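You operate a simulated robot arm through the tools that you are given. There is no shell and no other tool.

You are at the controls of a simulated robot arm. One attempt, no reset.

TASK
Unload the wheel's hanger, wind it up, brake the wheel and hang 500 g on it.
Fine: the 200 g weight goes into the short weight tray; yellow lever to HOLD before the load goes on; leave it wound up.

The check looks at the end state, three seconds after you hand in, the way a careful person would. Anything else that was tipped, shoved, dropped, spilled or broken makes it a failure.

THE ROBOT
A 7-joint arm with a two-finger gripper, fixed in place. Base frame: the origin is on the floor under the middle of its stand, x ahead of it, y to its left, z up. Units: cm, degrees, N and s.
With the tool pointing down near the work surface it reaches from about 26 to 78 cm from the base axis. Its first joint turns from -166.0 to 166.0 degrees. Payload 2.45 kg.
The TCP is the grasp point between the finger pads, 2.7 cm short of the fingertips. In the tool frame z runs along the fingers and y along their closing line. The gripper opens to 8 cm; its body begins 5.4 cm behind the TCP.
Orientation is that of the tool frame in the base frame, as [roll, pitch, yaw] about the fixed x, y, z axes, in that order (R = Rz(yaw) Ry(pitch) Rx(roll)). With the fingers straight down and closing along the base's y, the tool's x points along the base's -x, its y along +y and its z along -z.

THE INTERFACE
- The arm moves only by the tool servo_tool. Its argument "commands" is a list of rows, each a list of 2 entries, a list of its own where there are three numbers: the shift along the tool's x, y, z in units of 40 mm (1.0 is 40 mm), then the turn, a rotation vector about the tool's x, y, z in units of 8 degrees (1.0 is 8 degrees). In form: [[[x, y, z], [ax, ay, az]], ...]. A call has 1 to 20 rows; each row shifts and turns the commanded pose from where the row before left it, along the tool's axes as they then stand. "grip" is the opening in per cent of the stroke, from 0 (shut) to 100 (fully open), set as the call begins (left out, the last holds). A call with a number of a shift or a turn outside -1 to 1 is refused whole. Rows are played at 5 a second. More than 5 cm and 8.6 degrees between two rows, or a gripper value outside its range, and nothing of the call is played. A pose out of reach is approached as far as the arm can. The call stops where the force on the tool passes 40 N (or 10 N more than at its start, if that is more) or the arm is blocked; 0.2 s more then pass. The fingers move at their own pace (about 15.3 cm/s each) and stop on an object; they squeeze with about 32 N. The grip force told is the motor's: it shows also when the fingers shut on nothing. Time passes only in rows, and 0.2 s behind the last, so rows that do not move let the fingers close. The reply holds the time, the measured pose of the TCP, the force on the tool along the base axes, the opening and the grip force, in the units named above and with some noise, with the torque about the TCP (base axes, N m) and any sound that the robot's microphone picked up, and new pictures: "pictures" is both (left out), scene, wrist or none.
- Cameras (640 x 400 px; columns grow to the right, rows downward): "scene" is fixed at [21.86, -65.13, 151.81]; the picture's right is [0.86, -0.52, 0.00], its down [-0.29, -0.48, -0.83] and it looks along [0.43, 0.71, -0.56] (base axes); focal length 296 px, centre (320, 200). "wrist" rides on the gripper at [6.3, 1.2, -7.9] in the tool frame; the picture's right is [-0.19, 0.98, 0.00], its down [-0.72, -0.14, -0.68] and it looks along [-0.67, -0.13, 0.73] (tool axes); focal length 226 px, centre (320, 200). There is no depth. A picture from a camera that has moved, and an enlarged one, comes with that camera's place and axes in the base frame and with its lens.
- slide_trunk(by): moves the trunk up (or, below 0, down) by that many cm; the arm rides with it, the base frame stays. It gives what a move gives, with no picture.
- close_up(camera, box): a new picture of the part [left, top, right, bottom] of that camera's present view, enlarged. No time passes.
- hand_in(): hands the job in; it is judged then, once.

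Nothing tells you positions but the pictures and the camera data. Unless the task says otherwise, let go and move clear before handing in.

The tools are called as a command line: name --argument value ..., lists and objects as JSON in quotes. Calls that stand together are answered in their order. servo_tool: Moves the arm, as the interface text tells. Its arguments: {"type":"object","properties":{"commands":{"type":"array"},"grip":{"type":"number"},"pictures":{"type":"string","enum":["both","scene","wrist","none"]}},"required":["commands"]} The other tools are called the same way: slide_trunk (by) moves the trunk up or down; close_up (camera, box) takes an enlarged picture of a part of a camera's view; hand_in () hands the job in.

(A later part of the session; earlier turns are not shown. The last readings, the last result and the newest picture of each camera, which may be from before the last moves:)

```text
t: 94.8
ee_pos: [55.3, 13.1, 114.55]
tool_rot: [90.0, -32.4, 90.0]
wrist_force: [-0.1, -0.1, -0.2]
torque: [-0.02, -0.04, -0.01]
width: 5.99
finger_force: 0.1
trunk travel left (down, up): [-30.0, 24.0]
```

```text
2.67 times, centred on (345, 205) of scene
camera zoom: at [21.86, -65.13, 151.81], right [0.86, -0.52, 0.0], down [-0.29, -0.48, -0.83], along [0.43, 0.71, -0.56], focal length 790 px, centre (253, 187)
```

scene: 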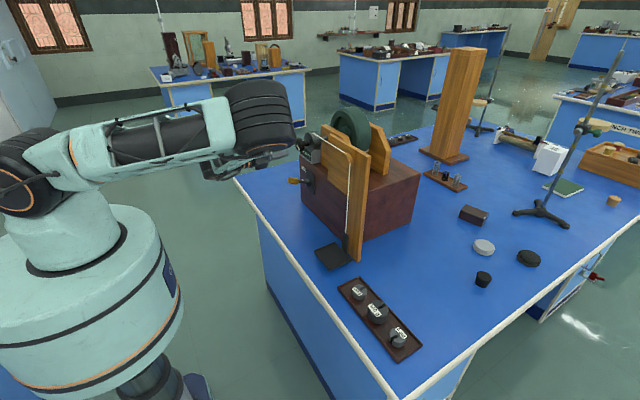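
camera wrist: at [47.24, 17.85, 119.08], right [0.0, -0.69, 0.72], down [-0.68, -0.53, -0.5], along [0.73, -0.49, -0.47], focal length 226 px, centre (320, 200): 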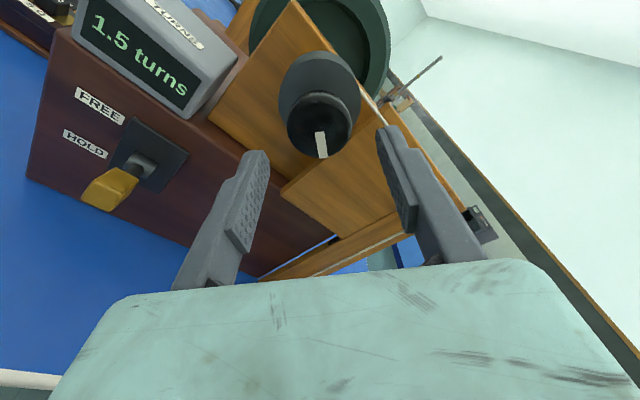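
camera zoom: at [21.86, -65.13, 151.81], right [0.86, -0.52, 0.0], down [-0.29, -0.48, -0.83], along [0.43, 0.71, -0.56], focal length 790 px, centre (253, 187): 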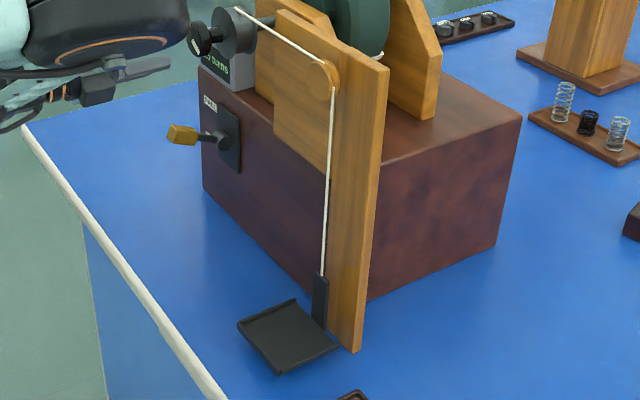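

The wheel has come to rest at 1.5 turns with the hanger back at the bottom, and nothing is damaged. This time I'll stop short of the end stop and release with no twist left. Rotating the wrist back for a new stroke.

servo_tool --commands '[[[0, 0, 0], [0, 0, 1]], [[0, 0, 0], [0, 0, 1]], [[0, 0, 0], [0, 0, 1]], [[0, 0, 0], [0, 0, 1]], [[0, 0, 0], [0, 0, 1]], [[0, 0, 0], [0, 0, 1]], [[0, 0, 0], [0, 0, 1]], [[0, 0, 0], [0, 0, 1]], [[0, 0, 0], [0, 0, 1]], [[0, 0, 0], [0, 0, 1]], [[0, 0, 0], [0, 0, 1]], [[0, 0, 0], [0, 0, 1]], [[0, 0, 0], [0, 0, 1]], [[0, 0, 0], [0, 0, 1]], [[0, 0, 0], [0, 0, 1]], [[0, 0, 0], [0, 0, 1]], [[0, 0, 0], [0, 0, 1]], [[0, 0, 0], [0, 0, 1]]]' --pictures "none"

servo_tool --commands '[[[0, 0, 0], [0, 0, 0.65]], [[0, 0, 0], [0, 0, 0]]]' --pictures "both"

close_up --camera "wrist" --box '[220, 20, 420, 180]'

```text
t: 98.6
ee_pos: [55.32, 13.0, 114.61]
tool_rot: [-89.9, -3.5, -89.8]
wrist_force: [0.7, -0.4, -0.5]
torque: [0.0, 0.0, 0.03]
width: 6.0
finger_force: 0.1
trunk travel left (down, up): [-30.0, 24.0]
```

```text
t: 99.2
ee_pos: [55.22, 13.01, 114.59]
tool_rot: [-90.0, 1.7, -90.1]
wrist_force: [0.0, -0.3, -1.0]
torque: [0.02, -0.04, 0.0]
width: 6.01
finger_force: 0.1
trunk travel left (down, up): [-30.0, 24.0]
camera wrist: at [47.24, 6.91, 113.14], right [0.0, 0.22, -0.98], down [-0.68, 0.71, 0.16], along [0.73, 0.67, 0.15], focal length 226 px, centre (320, 200)
```

scene: 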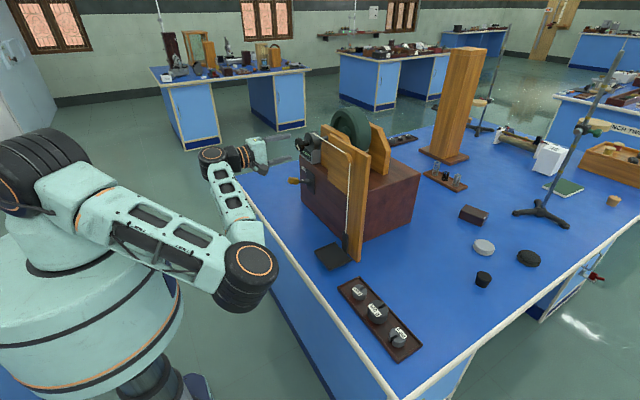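
wrist: 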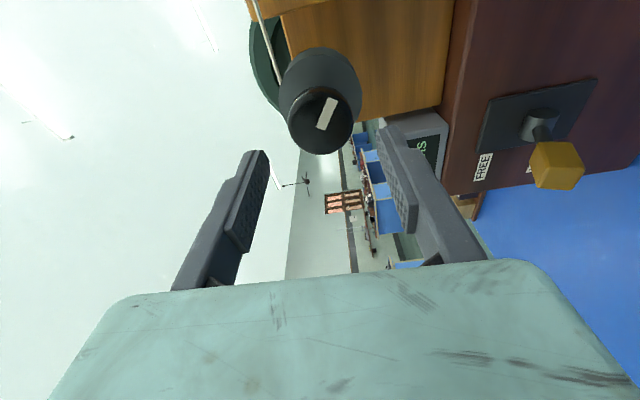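

```text
2.50 times, centred on (320, 100) of wrist
camera zoom: at [47.24, 6.91, 113.14], right [0.0, 0.22, -0.98], down [-0.68, 0.71, 0.16], along [0.73, 0.67, 0.15], focal length 565 px, centre (320, 450)
```

zoom: 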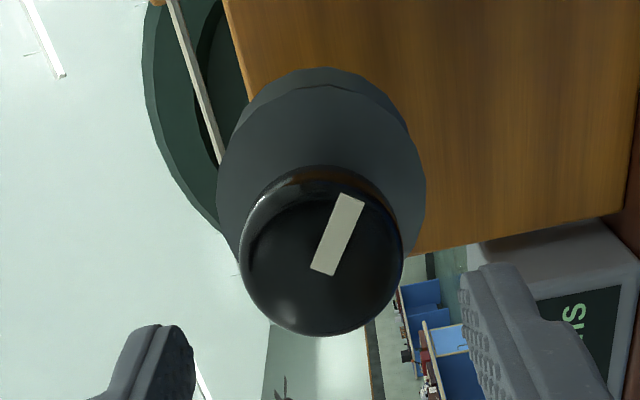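

Moving back onto the knob and gripping.

servo_tool --commands '[[[-0.004, 0.006, 0.37], [0, 0, 0]], [[-0.004, 0.006, 0.37], [0, 0, 0]], [[-0.004, 0.006, 0.37], [0, 0, 0]], [[-0.004, 0.006, 0.36], [0, 0, 0]], [[0, 0, 0], [0, 0, 0]]]' --pictures "none"

servo_tool --commands '[[[0, 0, 0], [0, 0, 0]], [[0, 0, 0], [0, 0, 0]], [[0, 0, 0], [0, 0, 0]]]' --grip 40 --pictures "none"

servo_tool --commands '[[[0, 0, 0], [0, 0, -0.5]], [[0, 0, 0], [0, 0, -0.5]], [[0, 0, 0], [0, 0, -0.5]], [[0, 0, 0], [0, 0, -0.5]], [[0, 0, 0], [0, 0, -0.5]], [[0, 0, 0], [0, 0, -0.5]]]' --pictures "none"

```text
t: 100.4
ee_pos: [61.18, 13.19, 114.43]
tool_rot: [-90.0, 1.7, -89.8]
wrist_force: [0.7, 0.0, 0.4]
torque: [-0.01, 0.02, -0.02]
width: 6.04
finger_force: 0.0
trunk travel left (down, up): [-30.0, 24.0]
```

```text
t: 101.2
ee_pos: [61.2, 13.28, 114.52]
tool_rot: [-90.1, 1.6, -89.9]
wrist_force: [1.9, 1.6, 0.7]
torque: [0.03, -0.03, 0.1]
width: 4.1
finger_force: 44.8
trunk travel left (down, up): [-30.0, 24.0]
```

```text
t: 102.6
ee_pos: [61.19, 13.11, 114.47]
tool_rot: [-90.1, -22.6, -89.9]
wrist_force: [3.5, 3.3, 0.7]
torque: [0.03, -0.23, -0.31]
width: 4.15
finger_force: 45.3
trunk travel left (down, up): [-30.0, 24.0]
```

Very low strain this time. Continuing the stroke.

servo_tool --commands '[[[0, 0, 0], [0, 0, -0.5]], [[0, 0, 0], [0, 0, -0.5]], [[0, 0, 0], [0, 0, -0.5]], [[0, 0, 0], [0, 0, -0.5]], [[0, 0, 0], [0, 0, -0.5]], [[0, 0, 0], [0, 0, -0.5]], [[0, 0, 0], [0, 0, -0.5]], [[0, 0, 0], [0, 0, -0.5]]]' --pictures "none"

servo_tool --commands '[[[0, 0, 0], [0, 0, -0.5]], [[0, 0, 0], [0, 0, -0.5]], [[0, 0, 0], [0, 0, -0.5]], [[0, 0, 0], [0, 0, -0.5]], [[0, 0, 0], [0, 0, -0.5]], [[0, 0, 0], [0, 0, -0.5]], [[0, 0, 0], [0, 0, -0.5]], [[0, 0, 0], [0, 0, -0.5]]]' --pictures "wrist"

close_up --camera "scene" --box '[300, 130, 390, 280]'

```text
t: 104.4
ee_pos: [61.11, 13.02, 114.35]
tool_rot: [-90.2, -54.4, -89.8]
wrist_force: [-1.2, -2.3, -13.1]
torque: [0.06, 0.24, -0.33]
width: 4.13
finger_force: 44.2
trunk travel left (down, up): [-30.0, 24.0]
```

```text
t: 106.2
ee_pos: [61.01, 13.06, 114.33]
tool_rot: [-94.0, -86.5, -86.0]
wrist_force: [-1.9, -8.9, -27.3]
torque: [0.06, 0.55, -0.01]
width: 4.11
finger_force: 45.2
trunk travel left (down, up): [-30.0, 24.0]
camera wrist: at [53.16, 11.5, 120.64], right [0.0, -0.97, -0.25], down [-0.68, 0.18, -0.71], along [0.73, 0.17, -0.66], focal length 226 px, centre (320, 200)
```

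wrist: 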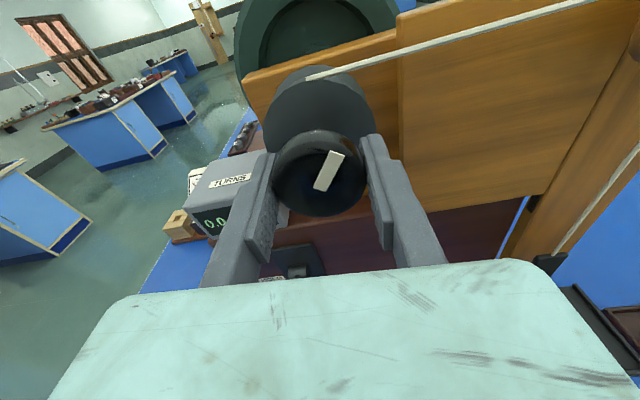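

```text
2.67 times, centred on (345, 205) of scene
camera zoom: at [21.86, -65.13, 151.81], right [0.86, -0.52, 0.0], down [-0.29, -0.48, -0.83], along [0.43, 0.71, -0.56], focal length 790 px, centre (253, 187)
```

zoom: 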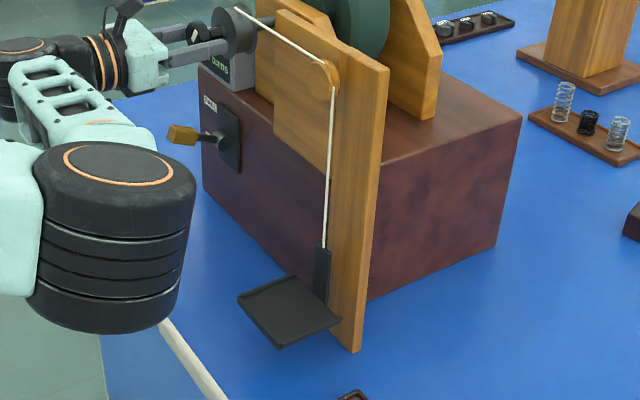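

The hanger rises directly with the knob (88° gives about 3.4 cm). Relieving the side force and continuing.

servo_tool --commands '[[[-0.022, 0.008, 0], [0, 0, 0]], [[0, 0, 0], [0, 0, -0.5]], [[0, 0, 0], [0, 0, -0.5]], [[0, 0, 0], [0, 0, -0.5]], [[0, 0, 0], [0, 0, -0.5]], [[0, 0, 0], [0, 0, -0.5]], [[0, 0, 0], [0, 0, -0.5]]]' --pictures "none"

```text
t: 107.8
ee_pos: [61.15, 12.95, 114.37]
tool_rot: [90.0, -69.6, 90.0]
wrist_force: [-5.7, -13.6, -16.0]
torque: [0.09, -0.05, -0.1]
width: 4.11
finger_force: 44.9
trunk travel left (down, up): [-30.0, 24.0]
```

servo_tool --commands '[[[-0.016, 0.007, -0.004], [0, 0, -0.3]], [[0, 0, 0], [0, 0, -0.5]], [[0, 0, 0], [0, 0, -0.5]], [[0, 0, 0], [0, 0, -0.5]], [[0, 0, 0], [0, 0, -0.5]], [[0, 0, 0], [0, 0, -0.5]], [[0, 0, 0], [0, 0, -0.5]]]' --pictures "none"

```text
t: 109.4
ee_pos: [61.22, 12.99, 114.49]
tool_rot: [90.0, -43.1, 90.0]
wrist_force: [6.2, -13.5, 4.5]
torque: [0.07, -0.13, -0.3]
width: 4.12
finger_force: 45.1
trunk travel left (down, up): [-30.0, 24.0]
```

servo_tool --commands '[[[-0.007, 0.007, 0], [0, 0, -0.5]], [[0, 0, 0], [0, 0, -0.5]], [[0, 0, 0], [0, 0, -0.5]], [[0, 0, 0], [0, 0, -0.5]], [[0, 0, 0], [0, 0, -0.5]], [[0, 0, 0], [0, 0, -0.5]], [[0, 0, 0], [0, 0, -0.5]], [[0, 0, 0], [0, 0, -0.5]]]' --pictures "none"

```text
t: 111.2
ee_pos: [61.1, 12.89, 114.46]
tool_rot: [90.0, -11.2, 90.0]
wrist_force: [8.1, -10.7, 14.2]
torque: [0.11, -0.17, -0.35]
width: 4.12
finger_force: 45.2
trunk travel left (down, up): [-30.0, 24.0]
```

servo_tool --commands '[[[-0.005, 0.013, 0.005], [0, 0, -0.5]], [[0, 0, 0], [0, 0, -0.5]], [[0, 0, 0], [0, 0, -0.5]], [[0, 0, 0], [0, 0, -0.5]], [[0, 0, 0], [0, 0, -0.5]], [[0, 0, 0], [0, 0, -0.5]], [[0, 0, 0], [0, 0, -0.5]], [[0, 0, 0], [0, 0, -0.5]]]' --pictures "none"

```text
t: 113.0
ee_pos: [61.05, 13.12, 114.43]
tool_rot: [89.9, 20.9, 90.0]
wrist_force: [19.1, -4.1, 27.2]
torque: [0.07, -0.14, -0.64]
width: 4.16
finger_force: 44.3
trunk travel left (down, up): [-30.0, 24.0]
```

servo_tool --commands '[[[-0.008, 0.022, 0.012], [0, 0, 0]], [[0, 0, 0], [0, 0, -0.5]], [[0, 0, 0], [0, 0, -0.5]], [[0, 0, 0], [0, 0, -0.5]], [[0, 0, 0], [0, 0, -0.5]], [[0, 0, 0], [0, 0, -0.5]], [[0, 0, 0], [0, 0, -0.5]], [[0, 0, 0], [0, 0, -0.5]]]' --pictures "none"

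```text
t: 114.8
ee_pos: [61.1, 13.05, 114.49]
tool_rot: [89.9, 48.9, 89.9]
wrist_force: [3.5, -1.0, 16.3]
torque: [0.04, -0.02, -0.26]
width: 4.12
finger_force: 44.7
trunk travel left (down, up): [-30.0, 24.0]
```

servo_tool --commands '[[[-0.009, 0.008, 0], [0, 0, -0.5]], [[0, 0, 0], [0, 0, -0.5]], [[0, 0, 0], [0, 0, -0.5]], [[0, 0, 0], [0, 0, -0.5]], [[0, 0, 0], [0, 0, -0.5]], [[0, 0, 0], [0, 0, -0.5]], [[0, 0, 0], [0, 0, -0.5]], [[0, 0, 0], [0, 0, -0.5]], [[0, 0, 0], [0, 0, -0.5]]]' --pictures "none"

```text
t: 116.8
ee_pos: [61.11, 13.01, 114.38]
tool_rot: [91.9, 84.9, 91.9]
wrist_force: [-7.5, -2.1, -3.6]
torque: [0.07, -0.19, -0.1]
width: 4.12
finger_force: 45.1
trunk travel left (down, up): [-30.0, 24.0]
```

266° wound with little strain. Releasing gently and checking that the wheel stays.

servo_tool --commands '[[[0, 0, 0], [0, 0, 0]], [[0, 0, 0], [0, 0, 0]]]' --grip 58 --pictures "none"

close_up --camera "scene" --box '[300, 130, 390, 280]'

servo_tool --commands '[[[0, 0, -0.3], [0, 0, 0]], [[0, 0, -0.5], [0, 0, 0]], [[0, 0, -0.6], [0, 0, 0]]]' --grip 75 --pictures "wrist"

close_up --camera "scene" --box '[300, 130, 390, 280]'

```text
t: 117.4
ee_pos: [61.17, 13.12, 114.68]
tool_rot: [90.2, 84.8, 90.2]
wrist_force: [-0.6, 0.1, 0.5]
torque: [0.02, 0.01, 0.01]
width: 4.64
finger_force: 0.1
trunk travel left (down, up): [-30.0, 24.0]
```

```text
2.67 times, centred on (345, 205) of scene
camera zoom: at [21.86, -65.13, 151.81], right [0.86, -0.52, 0.0], down [-0.29, -0.48, -0.83], along [0.43, 0.71, -0.56], focal length 790 px, centre (253, 187)
```

zoom: 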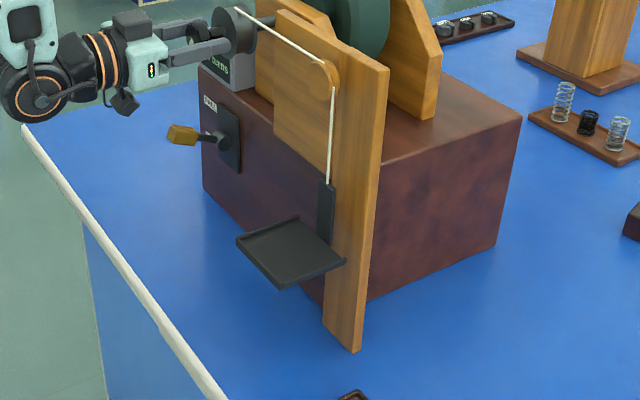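

```text
t: 118.2
ee_pos: [55.68, 13.03, 114.71]
tool_rot: [90.1, 84.8, 90.2]
wrist_force: [-0.1, -0.8, -0.2]
torque: [0.0, 0.02, -0.03]
width: 6.02
finger_force: 0.0
trunk travel left (down, up): [-30.0, 24.0]
camera wrist: at [47.62, 14.89, 108.47], right [0.0, 0.96, 0.28], down [-0.68, -0.21, 0.7], along [0.73, -0.19, 0.65], focal length 226 px, centre (320, 200)
```

wrist: 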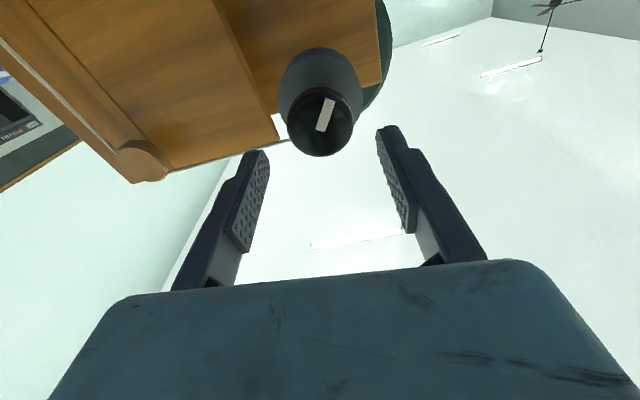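

```text
2.67 times, centred on (345, 205) of scene
camera zoom: at [21.86, -65.13, 151.81], right [0.86, -0.52, 0.0], down [-0.29, -0.48, -0.83], along [0.43, 0.71, -0.56], focal length 790 px, centre (253, 187)
```

zoom: 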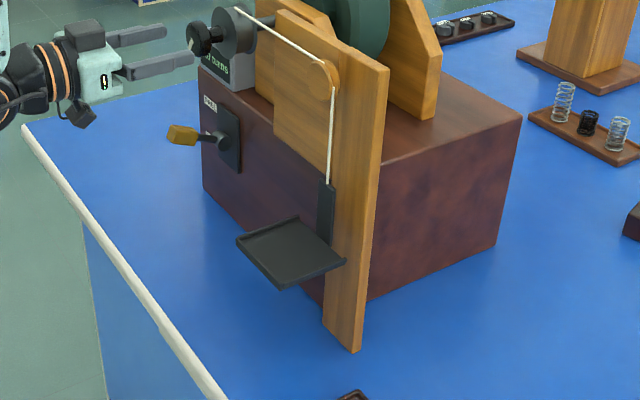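

The wheel holds. About 155° remain to the end stop, so I'll wind roughly 120° more and stop short. Rotating the wrist back for that.

servo_tool --commands '[[[0, 0, 0], [0, 0, 1]], [[0, 0, 0], [0, 0, 1]], [[0, 0, 0], [0, 0, 1]], [[0, 0, 0], [0, 0, 1]], [[0, 0, 0], [0, 0, 1]], [[0, 0, 0], [0, 0, 1]], [[0, 0, 0], [0, 0, 1]], [[0, 0, 0], [0, 0, 1]], [[0, 0, 0], [0, 0, 1]], [[0, 0, 0], [0, 0, 1]], [[0, 0, 0], [0, 0, 1]], [[0, 0, 0], [0, 0, 1]], [[0, 0, 0], [0, 0, 1]], [[0, 0, 0], [0, 0, 1]], [[0, 0, 0], [0, 0, 1]], [[0, 0, 0], [0, 0, 1]], [[0, 0, 0], [0, 0, 1]]]' --pictures "none"

servo_tool --commands '[[[0, 0, 0], [0, 0, 1]], [[0, 0, 0], [0, 0, 1]], [[0, 0, 0], [0, 0, 1]], [[0, 0, 0], [0, 0, 1]], [[0, 0, 0], [0, 0, 1]], [[0, 0, 0], [0, 0, 1]], [[0, 0, 0], [0, 0, 1]], [[0, 0, 0], [0, 0, 1]], [[0, 0, 0], [0, 0, 1]], [[0, 0, 0], [0, 0, 1]], [[0, 0, 0], [0, 0, 1]], [[0, 0, 0], [0, 0, 1]], [[0, 0, 0], [0, 0, 1]], [[0, 0, 0], [0, 0, 1]], [[0, 0, 0], [0, 0, 1]], [[0, 0, 0], [0, 0, 1]]]' --pictures "both"

close_up --camera "wrist" --box '[220, 20, 420, 180]'

```text
t: 121.8
ee_pos: [55.55, 12.96, 114.46]
tool_rot: [90.1, -51.3, 90.0]
wrist_force: [-0.8, 0.1, -0.8]
torque: [-0.02, 0.01, 0.0]
width: 5.99
finger_force: 0.1
trunk travel left (down, up): [-30.0, 24.0]
```

```text
t: 125.2
ee_pos: [55.48, 13.08, 114.51]
tool_rot: [-89.9, -0.6, -90.0]
wrist_force: [0.0, -0.3, 0.0]
torque: [0.0, -0.03, 0.0]
width: 5.99
finger_force: 0.0
trunk travel left (down, up): [-30.0, 24.0]
camera wrist: at [47.52, 6.84, 113.39], right [0.0, 0.18, -0.98], down [-0.68, 0.72, 0.13], along [0.73, 0.67, 0.12], focal length 226 px, centre (320, 200)
```

scene: 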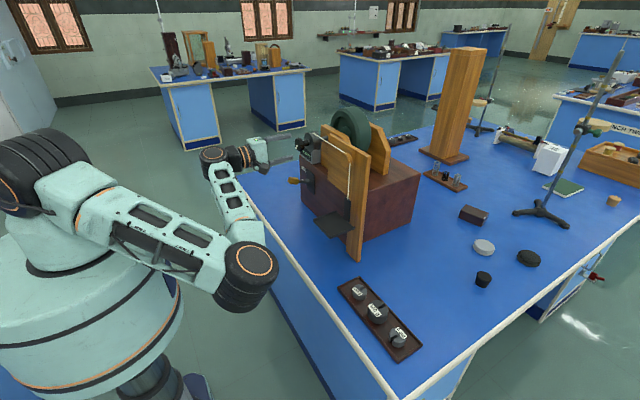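
wrist: 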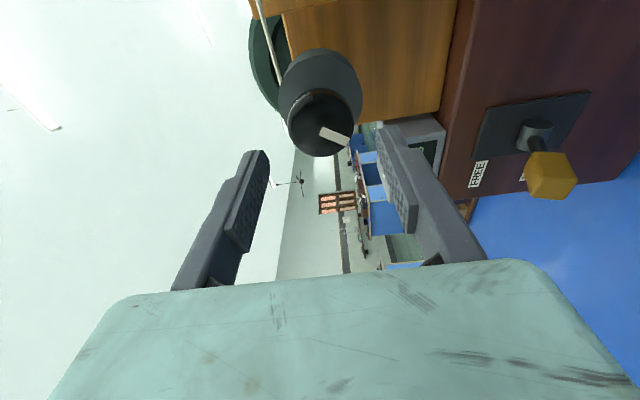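

```text
2.50 times, centred on (320, 100) of wrist
camera zoom: at [47.52, 6.84, 113.39], right [0.0, 0.18, -0.98], down [-0.68, 0.72, 0.13], along [0.73, 0.67, 0.12], focal length 565 px, centre (320, 450)
```

zoom: 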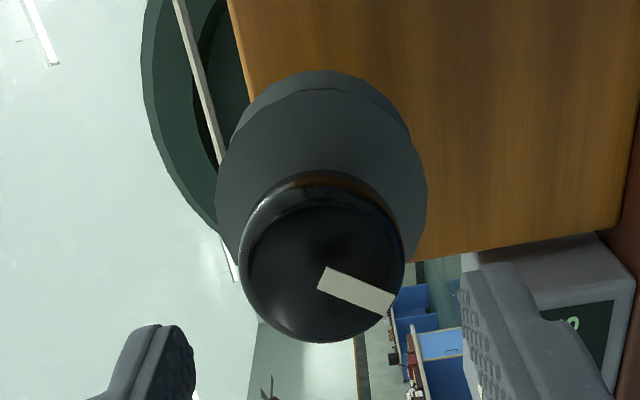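

The wheel hasn't moved. Back onto the knob for the last piece of winding.

servo_tool --commands '[[[0, 0, 0.353], [0, 0, 0]], [[0, 0, 0.353], [0, 0, 0]], [[0, 0, 0.353], [0, 0, 0]], [[0, 0, 0.353], [0, 0, 0]], [[0, 0, 0], [0, 0, 0]]]' --pictures "none"

servo_tool --commands '[[[0, 0, 0], [0, 0, 0]], [[0, 0, 0], [0, 0, 0]], [[0, 0, 0], [0, 0, 0]]]' --grip 40 --pictures "none"

servo_tool --commands '[[[0, 0, 0], [0, 0, -0.5]], [[0, 0, 0], [0, 0, -0.5]], [[0, 0, 0], [0, 0, -0.5]], [[0, 0, 0], [0, 0, -0.5]], [[0, 0, 0], [0, 0, -0.5]], [[0, 0, 0], [0, 0, -0.5]], [[0, 0, 0], [0, 0, -0.5]]]' --pictures "none"

```text
t: 126.4
ee_pos: [61.06, 13.05, 114.44]
tool_rot: [-90.0, -0.8, -90.1]
wrist_force: [0.0, -0.8, 0.4]
torque: [0.0, 0.0, 0.0]
width: 6.01
finger_force: 0.0
trunk travel left (down, up): [-30.0, 24.0]
```

```text
t: 127.2
ee_pos: [61.23, 12.98, 114.52]
tool_rot: [-90.0, -0.8, -90.0]
wrist_force: [1.1, 0.1, -1.9]
torque: [0.03, 0.03, 0.06]
width: 4.13
finger_force: 45.1
trunk travel left (down, up): [-30.0, 24.0]
```

```text
t: 128.8
ee_pos: [61.21, 13.05, 114.5]
tool_rot: [-90.1, -28.8, -90.1]
wrist_force: [-16.8, -11.4, -14.3]
torque: [0.05, 0.06, -0.72]
width: 4.1
finger_force: 44.6
trunk travel left (down, up): [-30.0, 24.0]
```

servo_tool --commands '[[[0.002, 0.014, -0.012], [0, 0, -0.5]], [[0, 0, 0], [0, 0, -0.5]], [[0, 0, 0], [0, 0, -0.5]], [[0, 0, 0], [0, 0, -0.5]], [[0, 0, 0], [0, 0, -0.5]], [[0, 0, 0], [0, 0, -0.5]], [[0, 0, 0], [0, 0, -0.5]]]' --pictures "none"

```text
t: 130.4
ee_pos: [61.02, 13.02, 114.56]
tool_rot: [-90.0, -56.9, -89.9]
wrist_force: [6.2, 4.8, 0.2]
torque: [0.07, -0.12, -0.14]
width: 4.12
finger_force: 45.0
trunk travel left (down, up): [-30.0, 24.0]
```

servo_tool --commands '[[[0, 0, 0], [0, 0, -0.5]], [[0, 0, 0], [0, 0, -0.5]], [[0, 0, 0], [0, 0, -0.5]], [[0, 0, 0], [0, 0, -0.5]], [[0, 0, 0], [0, 0, -0.5]], [[0, 0, 0], [0, 0, -0.5]], [[0, 0, 0], [0, 0, -0.5]], [[0, 0, 0], [0, 0, -0.5]]]' --pictures "wrist"

close_up --camera "scene" --box '[300, 130, 390, 280]'

```text
t: 132.2
ee_pos: [61.2, 12.98, 114.44]
tool_rot: [-86.1, -88.9, -93.9]
wrist_force: [-1.2, 0.3, 10.3]
torque: [0.07, 0.62, 0.08]
width: 4.16
finger_force: 45.0
trunk travel left (down, up): [-30.0, 24.0]
camera wrist: at [53.17, 11.75, 120.82], right [0.0, -0.98, -0.21], down [-0.68, 0.16, -0.72], along [0.73, 0.14, -0.67], focal length 226 px, centre (320, 200)
```

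wrist: 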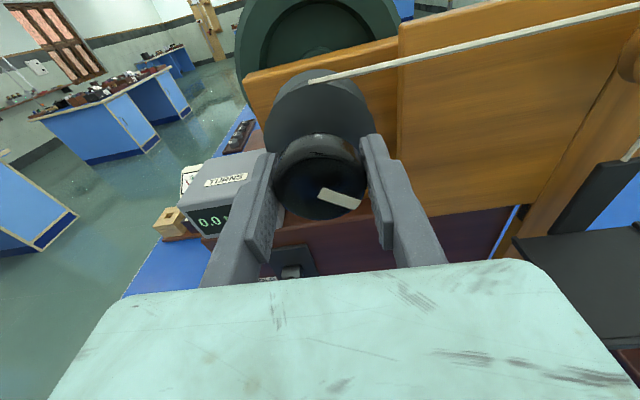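

```text
2.67 times, centred on (345, 205) of scene
camera zoom: at [21.86, -65.13, 151.81], right [0.86, -0.52, 0.0], down [-0.29, -0.48, -0.83], along [0.43, 0.71, -0.56], focal length 790 px, centre (253, 187)
```

zoom: 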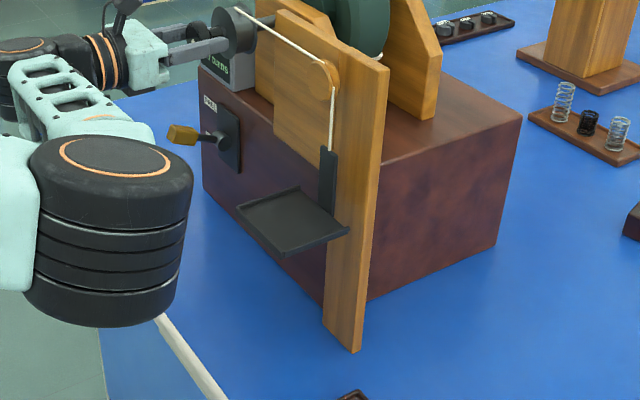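

354° so far with low torque. Another ~32°, watching for the end stop's torque rise.

servo_tool --commands '[[[0.008, 0, 0], [0, 0, -0.5]], [[0, 0, 0], [0, 0, -0.5]], [[0, 0, 0], [0, 0, -0.5]], [[0, 0, 0], [0, 0, -0.5]], [[0, 0, 0], [0, 0, -0.5]], [[0, 0, 0], [0, 0, -0.5]], [[0, 0, 0], [0, 0, -0.5]], [[0, 0, 0], [0, 0, -0.5]], [[0, 0, 0], [0, 0, 0]]]' --pictures "none"

```text
t: 134.2
ee_pos: [61.25, 12.95, 114.49]
tool_rot: [90.0, -59.1, 90.0]
wrist_force: [6.0, 2.9, 9.8]
torque: [0.19, -0.49, 0.33]
width: 4.12
finger_force: 45.4
trunk travel left (down, up): [-30.0, 24.0]
```

Torque has risen to 0.19, so the stop is just ahead. Backing off about 6° so nothing is pressed against it, then checking.

servo_tool --commands '[[[0, 0, 0], [0, 0, 0.25]], [[0, 0, 0], [0, 0, 0.25]], [[0, 0, 0], [0, 0, 0.25]], [[0, 0, 0], [0, 0, 0]], [[0, 0, 0], [0, 0, 0]]]' --pictures "wrist"

close_up --camera "scene" --box '[300, 130, 390, 280]'

```text
t: 135.4
ee_pos: [61.16, 13.05, 114.56]
tool_rot: [90.1, -65.2, 89.9]
wrist_force: [6.8, 2.1, 7.5]
torque: [0.05, -0.17, 0.04]
width: 4.1
finger_force: 45.3
trunk travel left (down, up): [-30.0, 24.0]
camera wrist: at [53.18, 14.65, 120.79], right [0.0, -0.97, 0.24], down [-0.68, -0.17, -0.71], along [0.73, -0.16, -0.66], focal length 226 px, centre (320, 200)
```

wrist: 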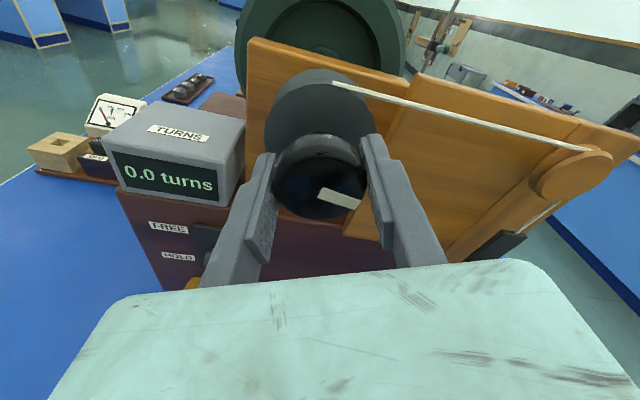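

```text
2.67 times, centred on (345, 205) of scene
camera zoom: at [21.86, -65.13, 151.81], right [0.86, -0.52, 0.0], down [-0.29, -0.48, -0.83], along [0.43, 0.71, -0.56], focal length 790 px, centre (253, 187)
```

zoom: 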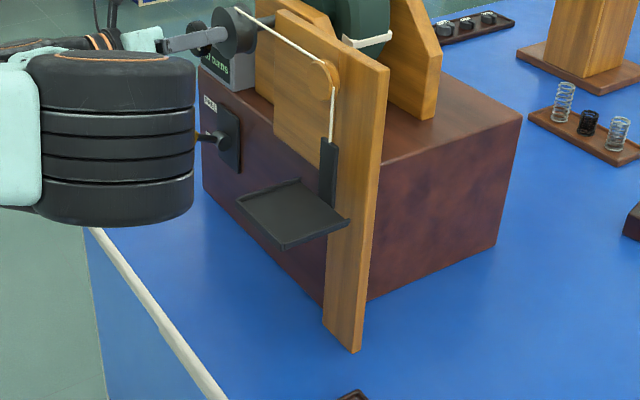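

Torque is back to 0.05 and the hanger is at the same height as the earlier maximum. Now releasing very gently and watching.

servo_tool --commands '[[[0, 0, 0], [0, 0, 0]], [[0, 0, 0], [0, 0, 0]]]' --grip 56 --pictures "wrist"

close_up --camera "wrist" --box '[80, 60, 440, 280]'

```text
t: 136.0
ee_pos: [61.12, 13.03, 114.48]
tool_rot: [90.1, -65.2, 89.9]
wrist_force: [-0.1, -0.7, 0.3]
torque: [0.02, 0.01, 0.0]
width: 4.5
finger_force: 0.0
trunk travel left (down, up): [-30.0, 24.0]
camera wrist: at [53.15, 14.66, 120.78], right [0.0, -0.97, 0.24], down [-0.68, -0.17, -0.71], along [0.73, -0.16, -0.66], focal length 226 px, centre (320, 200)
```

wrist: 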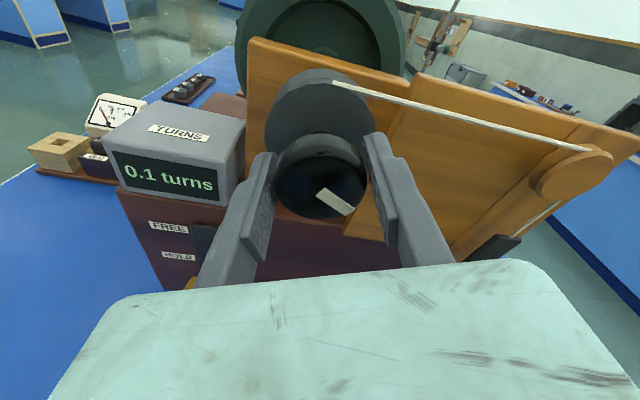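

```text
1.78 times, centred on (260, 170) of wrist
camera zoom: at [53.15, 14.66, 120.78], right [0.0, -0.97, 0.24], down [-0.68, -0.17, -0.71], along [0.73, -0.16, -0.66], focal length 402 px, centre (427, 253)
```

zoom: 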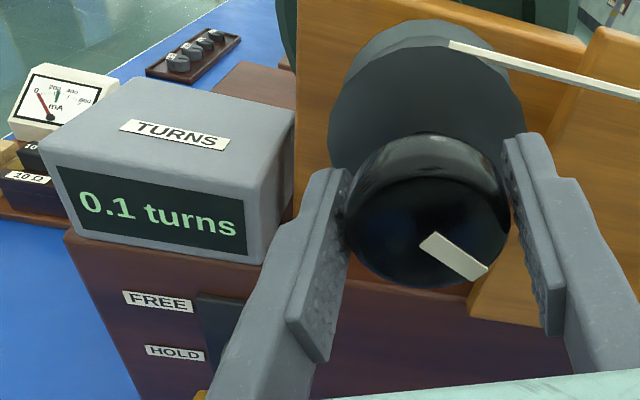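

It has started to creep back (about 20°). Closing on it again at once.

servo_tool --commands '[[[0, 0, 0], [0, 0, 0]]]' --grip 40 --pictures "wrist"

close_up --camera "wrist" --box '[80, 60, 440, 280]'

close_up --camera "scene" --box '[300, 130, 390, 280]'

```text
t: 136.4
ee_pos: [61.18, 13.14, 114.5]
tool_rot: [90.1, -65.2, 89.9]
wrist_force: [-0.4, 0.4, -0.7]
torque: [0.01, 0.01, -0.01]
width: 4.14
finger_force: 44.8
trunk travel left (down, up): [-30.0, 24.0]
camera wrist: at [53.17, 14.65, 120.8], right [0.0, -0.97, 0.24], down [-0.68, -0.17, -0.71], along [0.73, -0.16, -0.66], focal length 226 px, centre (320, 200)
```

wrist: 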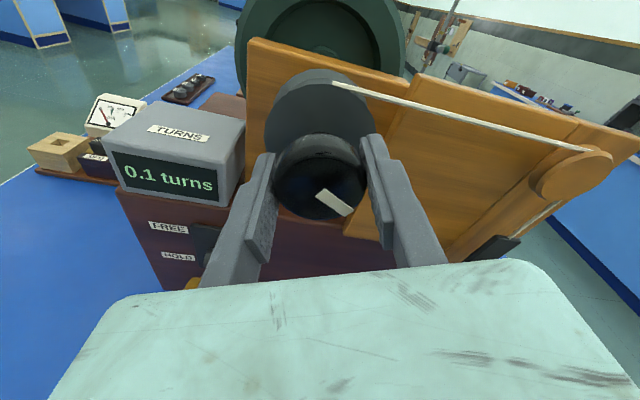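

```text
1.78 times, centred on (260, 170) of wrist
camera zoom: at [53.17, 14.65, 120.8], right [0.0, -0.97, 0.24], down [-0.68, -0.17, -0.71], along [0.73, -0.16, -0.66], focal length 402 px, centre (427, 253)
```

zoom: 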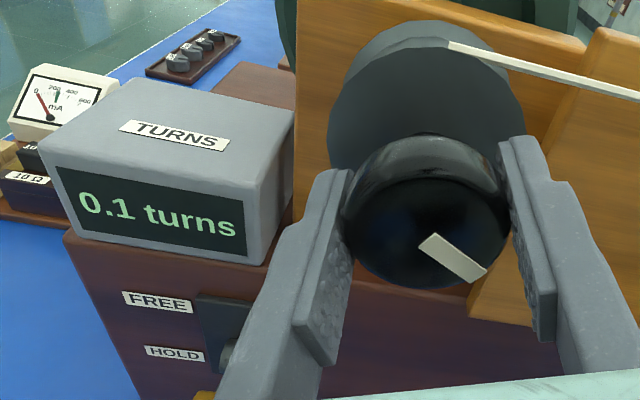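

```text
2.67 times, centred on (345, 205) of scene
camera zoom: at [21.86, -65.13, 151.81], right [0.86, -0.52, 0.0], down [-0.29, -0.48, -0.83], along [0.43, 0.71, -0.56], focal length 790 px, centre (253, 187)
```

zoom: 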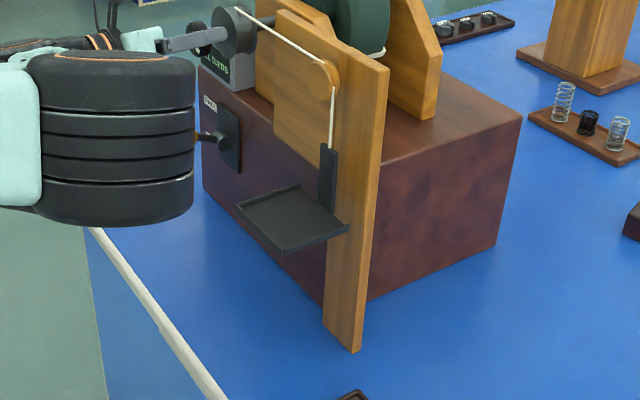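

Re-gripped with essentially zero torque. The earlier creep seems to be a small kick from residual winding twist. Now releasing from this relaxed state and watching.

servo_tool --commands '[[[0, 0, 0], [0, 0, 0]]]' --grip 56 --pictures "none"

close_up --camera "wrist" --box '[80, 60, 440, 280]'

servo_tool --commands '[[[0, 0, 0], [0, 0, 0]]]' --pictures "none"

close_up --camera "wrist" --box '[80, 60, 440, 280]'

```text
t: 136.8
ee_pos: [61.29, 13.08, 114.58]
tool_rot: [90.0, -65.2, 89.9]
wrist_force: [1.0, 0.7, -0.3]
torque: [0.01, -0.03, 0.04]
width: 4.48
finger_force: 0.1
trunk travel left (down, up): [-30.0, 24.0]
```

```text
1.78 times, centred on (260, 170) of wrist
camera zoom: at [53.16, 14.66, 120.81], right [0.0, -0.97, 0.24], down [-0.68, -0.17, -0.71], along [0.73, -0.16, -0.66], focal length 402 px, centre (427, 253)
```

zoom: 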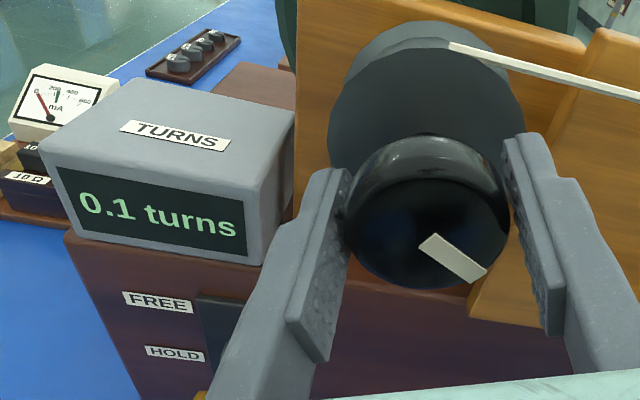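

```text
t: 137.2
ee_pos: [61.2, 13.06, 114.59]
tool_rot: [90.0, -65.2, 90.0]
wrist_force: [-0.3, 0.9, -0.5]
torque: [0.02, 0.0, -0.01]
width: 4.47
finger_force: 0.0
trunk travel left (down, up): [-30.0, 24.0]
```

```text
1.78 times, centred on (260, 170) of wrist
camera zoom: at [53.16, 14.66, 120.81], right [0.0, -0.97, 0.24], down [-0.68, -0.17, -0.71], along [0.73, -0.16, -0.66], focal length 402 px, centre (427, 253)
```

zoom: 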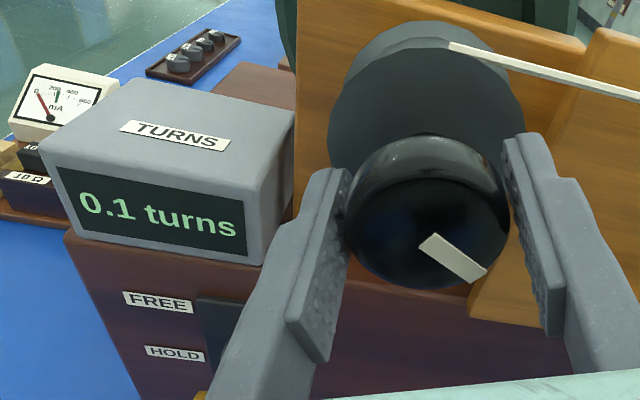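

It is stable now. I'll add a small 12° wind from this relaxed state, remove the twist, and release while still around the knob.

servo_tool --commands '[[[0, 0, 0], [0, 0, 0]], [[0, 0, 0], [0, 0, 0]]]' --grip 40 --pictures "none"

servo_tool --commands '[[[0, 0, 0], [0, 0, -0.3]], [[0, 0, 0], [0, 0, -0.4]], [[0, 0, 0], [0, 0, -0.4]], [[0, 0, 0], [0, 0, -0.4]], [[0, 0, 0], [0, 0, 0]], [[0, 0, 0], [0, 0, 0]]]' --pictures "none"

```text
t: 137.8
ee_pos: [61.1, 12.93, 114.58]
tool_rot: [90.0, -65.3, 90.1]
wrist_force: [2.2, 0.2, 0.3]
torque: [0.01, 0.02, -0.01]
width: 4.11
finger_force: 44.9
trunk travel left (down, up): [-30.0, 24.0]
```

```text
t: 139.2
ee_pos: [61.18, 13.09, 114.52]
tool_rot: [90.1, -53.2, 90.1]
wrist_force: [10.5, 4.3, 1.5]
torque: [-0.01, -0.21, 0.27]
width: 4.16
finger_force: 45.3
trunk travel left (down, up): [-30.0, 24.0]
```

servo_tool --commands '[[[0, 0, 0], [0, 0, 0]]]' --grip 56 --pictures "none"

close_up --camera "wrist" --box '[80, 60, 440, 280]'

servo_tool --commands '[[[0, 0, 0], [0, 0, 0]]]' --pictures "none"

close_up --camera "wrist" --box '[80, 60, 440, 280]'

close_up --camera "scene" --box '[300, 130, 390, 280]'

```text
t: 139.6
ee_pos: [61.06, 13.02, 114.55]
tool_rot: [90.1, -53.2, 89.9]
wrist_force: [0.4, -1.1, 0.8]
torque: [-0.04, 0.0, 0.01]
width: 4.48
finger_force: 0.1
trunk travel left (down, up): [-30.0, 24.0]
```

```text
1.78 times, centred on (260, 170) of wrist
camera zoom: at [53.08, 15.89, 120.36], right [0.0, -0.9, 0.43], down [-0.68, -0.32, -0.66], along [0.73, -0.29, -0.62], focal length 402 px, centre (427, 253)
```

zoom: 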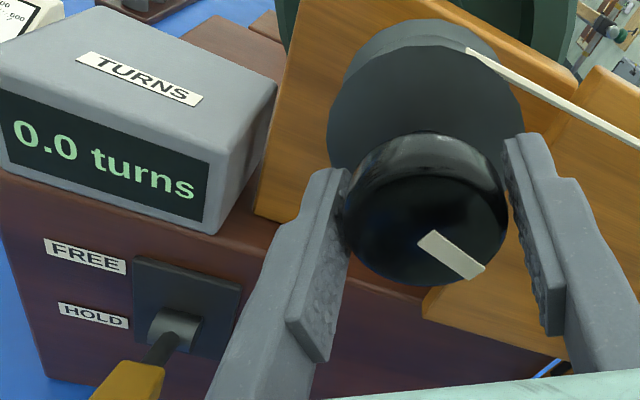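

```text
t: 140.0
ee_pos: [61.05, 12.95, 114.5]
tool_rot: [90.0, -53.1, 90.0]
wrist_force: [0.5, -0.8, 0.6]
torque: [0.01, 0.02, -0.01]
width: 4.48
finger_force: 0.0
trunk travel left (down, up): [-30.0, 24.0]
```

```text
1.78 times, centred on (260, 170) of wrist
camera zoom: at [53.08, 15.87, 120.39], right [0.0, -0.9, 0.43], down [-0.68, -0.32, -0.66], along [0.73, -0.29, -0.61], focal length 402 px, centre (427, 253)
```

zoom: 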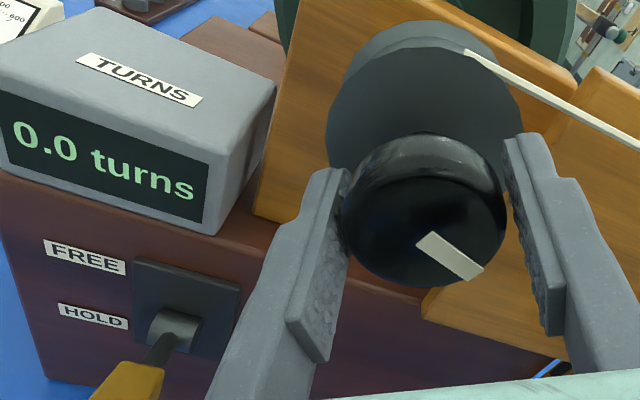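

```text
2.67 times, centred on (345, 205) of scene
camera zoom: at [21.86, -65.13, 151.81], right [0.86, -0.52, 0.0], down [-0.29, -0.48, -0.83], along [0.43, 0.71, -0.56], focal length 790 px, centre (253, 187)
```

zoom: 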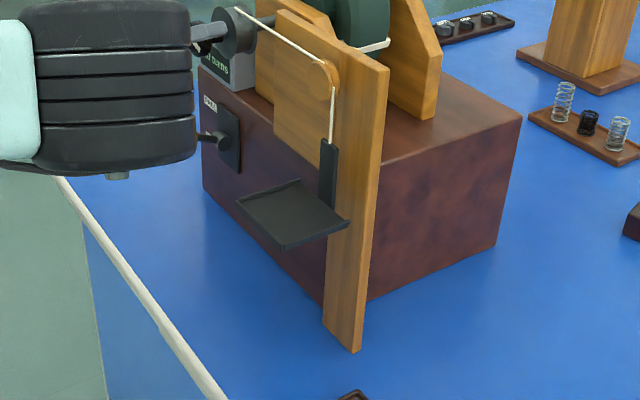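

The wheel is steady at 0.0 turns and the hanger sits near the top. Now opening wider, backing straight out, and preparing to push the yellow lever down to HOLD.

servo_tool --commands '[[[0, 0, 0], [0, 0, 0]], [[0, 0, -0.3], [0, 0, 0]], [[0, 0, -0.5], [0, 0, 0]], [[0, 0, -0.6], [0, 0, 0]], [[0, 0, -0.6], [0, 0, 0]]]' --grip 72 --pictures "wrist"

servo_tool --commands '[[[0, 0, 0], [0, 0, 0.9]], [[0, 0, 0], [0, 0, 0.9]], [[0, 0, 0], [0, 0, 0.9]], [[0, 0, 0], [0, 0, 0.9]], [[0, 0, 0], [0, 0, 0.9]]]' --grip 0 --pictures "wrist"

close_up --camera "scene" --box '[300, 130, 390, 280]'

```text
t: 141.2
ee_pos: [52.95, 13.08, 114.47]
tool_rot: [89.9, -53.1, 90.0]
wrist_force: [0.5, -0.6, 1.3]
torque: [0.03, 0.0, -0.03]
width: 5.76
finger_force: 0.1
trunk travel left (down, up): [-30.0, 24.0]
camera wrist: at [44.9, 15.96, 120.19], right [0.0, -0.9, 0.43], down [-0.68, -0.32, -0.66], along [0.73, -0.29, -0.61], focal length 226 px, centre (320, 200)
```

wrist: 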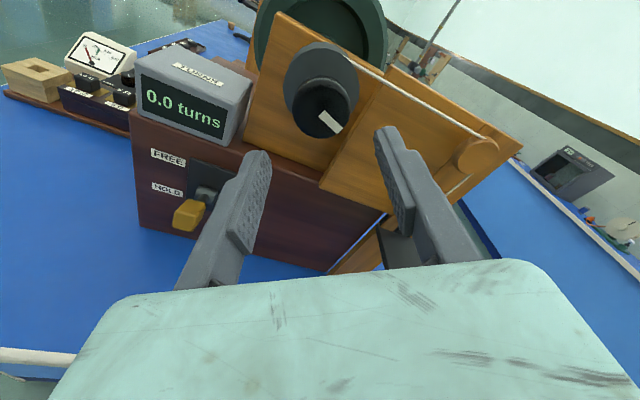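

```text
t: 142.4
ee_pos: [52.95, 12.82, 114.48]
tool_rot: [91.0, -89.4, 89.2]
wrist_force: [-0.4, 0.5, -0.3]
torque: [-0.03, 0.02, -0.01]
width: 0.02
finger_force: 29.5
trunk travel left (down, up): [-30.0, 24.0]
camera wrist: at [45.03, 11.9, 120.91], right [0.0, -0.98, -0.18], down [-0.68, 0.13, -0.72], along [0.73, 0.12, -0.67], focal length 226 px, centre (320, 200)
```

wrist: 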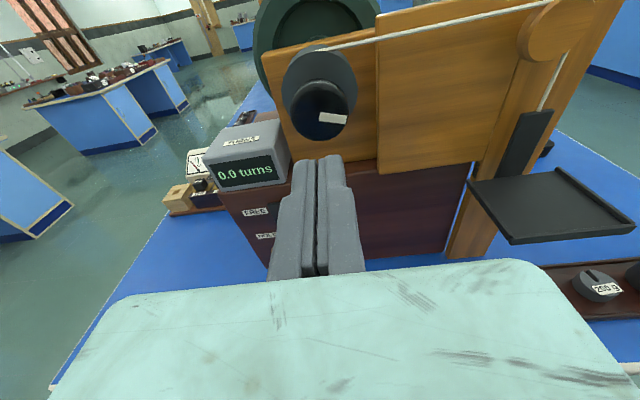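

```text
2.67 times, centred on (345, 205) of scene
camera zoom: at [21.86, -65.13, 151.81], right [0.86, -0.52, 0.0], down [-0.29, -0.48, -0.83], along [0.43, 0.71, -0.56], focal length 790 px, centre (253, 187)
```

zoom: 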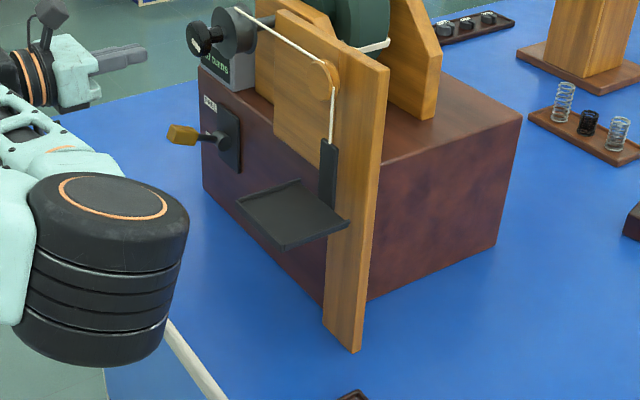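

The wheel hasn't moved. Moving the closed fingers to a spot in front of and above the lever handle, which is at (62.3, 21.2, 97.4).

servo_tool --commands '[[[-0.6, -0.415, 0], [0, 0, 0]], [[-0.6, -0.415, 0], [0, 0, 0]], [[-0.6, -0.415, 0], [0, 0, 0]], [[-0.6, -0.415, 0], [0, 0, 0]], [[-0.6, -0.415, 0], [0, 0, 0]]]' --pictures "both"

close_up --camera "wrist" --box '[200, 0, 440, 200]'

close_up --camera "scene" --box '[200, 100, 380, 240]'

```text
t: 143.6
ee_pos: [53.32, 21.18, 102.76]
tool_rot: [92.9, -89.2, 87.1]
wrist_force: [0.6, -0.3, -0.2]
torque: [0.02, 0.04, 0.0]
width: 0.0
finger_force: 29.9
trunk travel left (down, up): [-30.0, 24.0]
camera wrist: at [45.2, 20.19, 109.09], right [0.0, -0.98, -0.18], down [-0.68, 0.13, -0.72], along [0.73, 0.12, -0.67], focal length 226 px, centre (320, 200)
```

scene: 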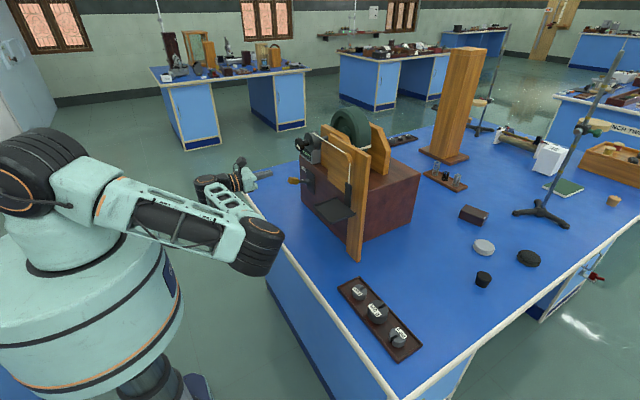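
wrist: 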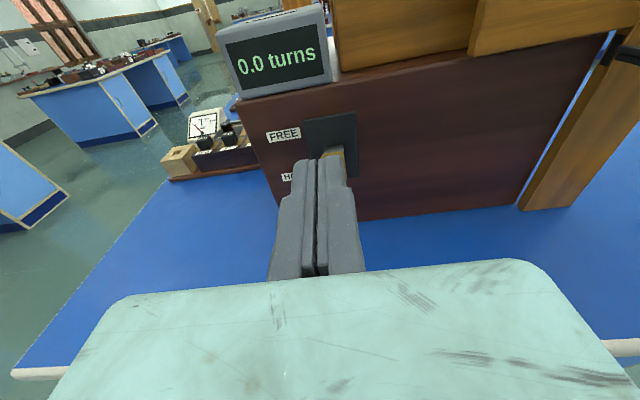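

```text
2.00 times, centred on (320, 100) of wrist
camera zoom: at [45.2, 20.19, 109.09], right [0.0, -0.98, -0.18], down [-0.68, 0.13, -0.72], along [0.73, 0.12, -0.67], focal length 452 px, centre (320, 400)
```

zoom: 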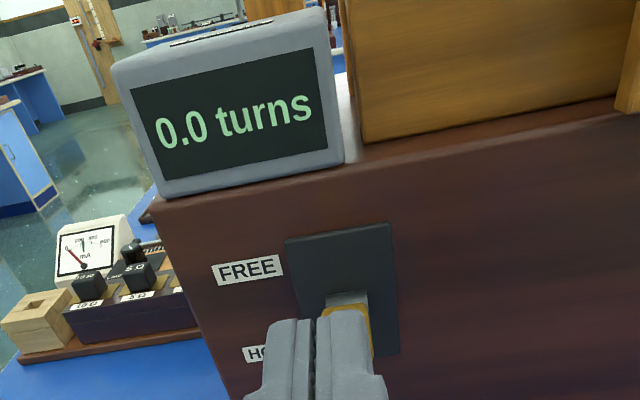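

```text
2.86 times, centred on (290, 170) of scene
camera zoom: at [21.86, -65.13, 151.81], right [0.86, -0.52, 0.0], down [-0.29, -0.48, -0.83], along [0.43, 0.71, -0.56], focal length 847 px, centre (406, 286)
```

zoom: 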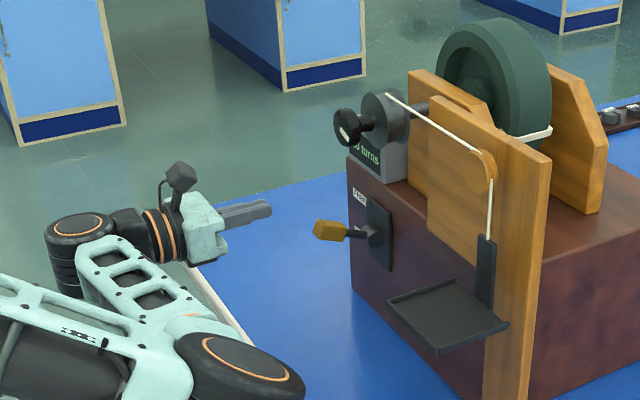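

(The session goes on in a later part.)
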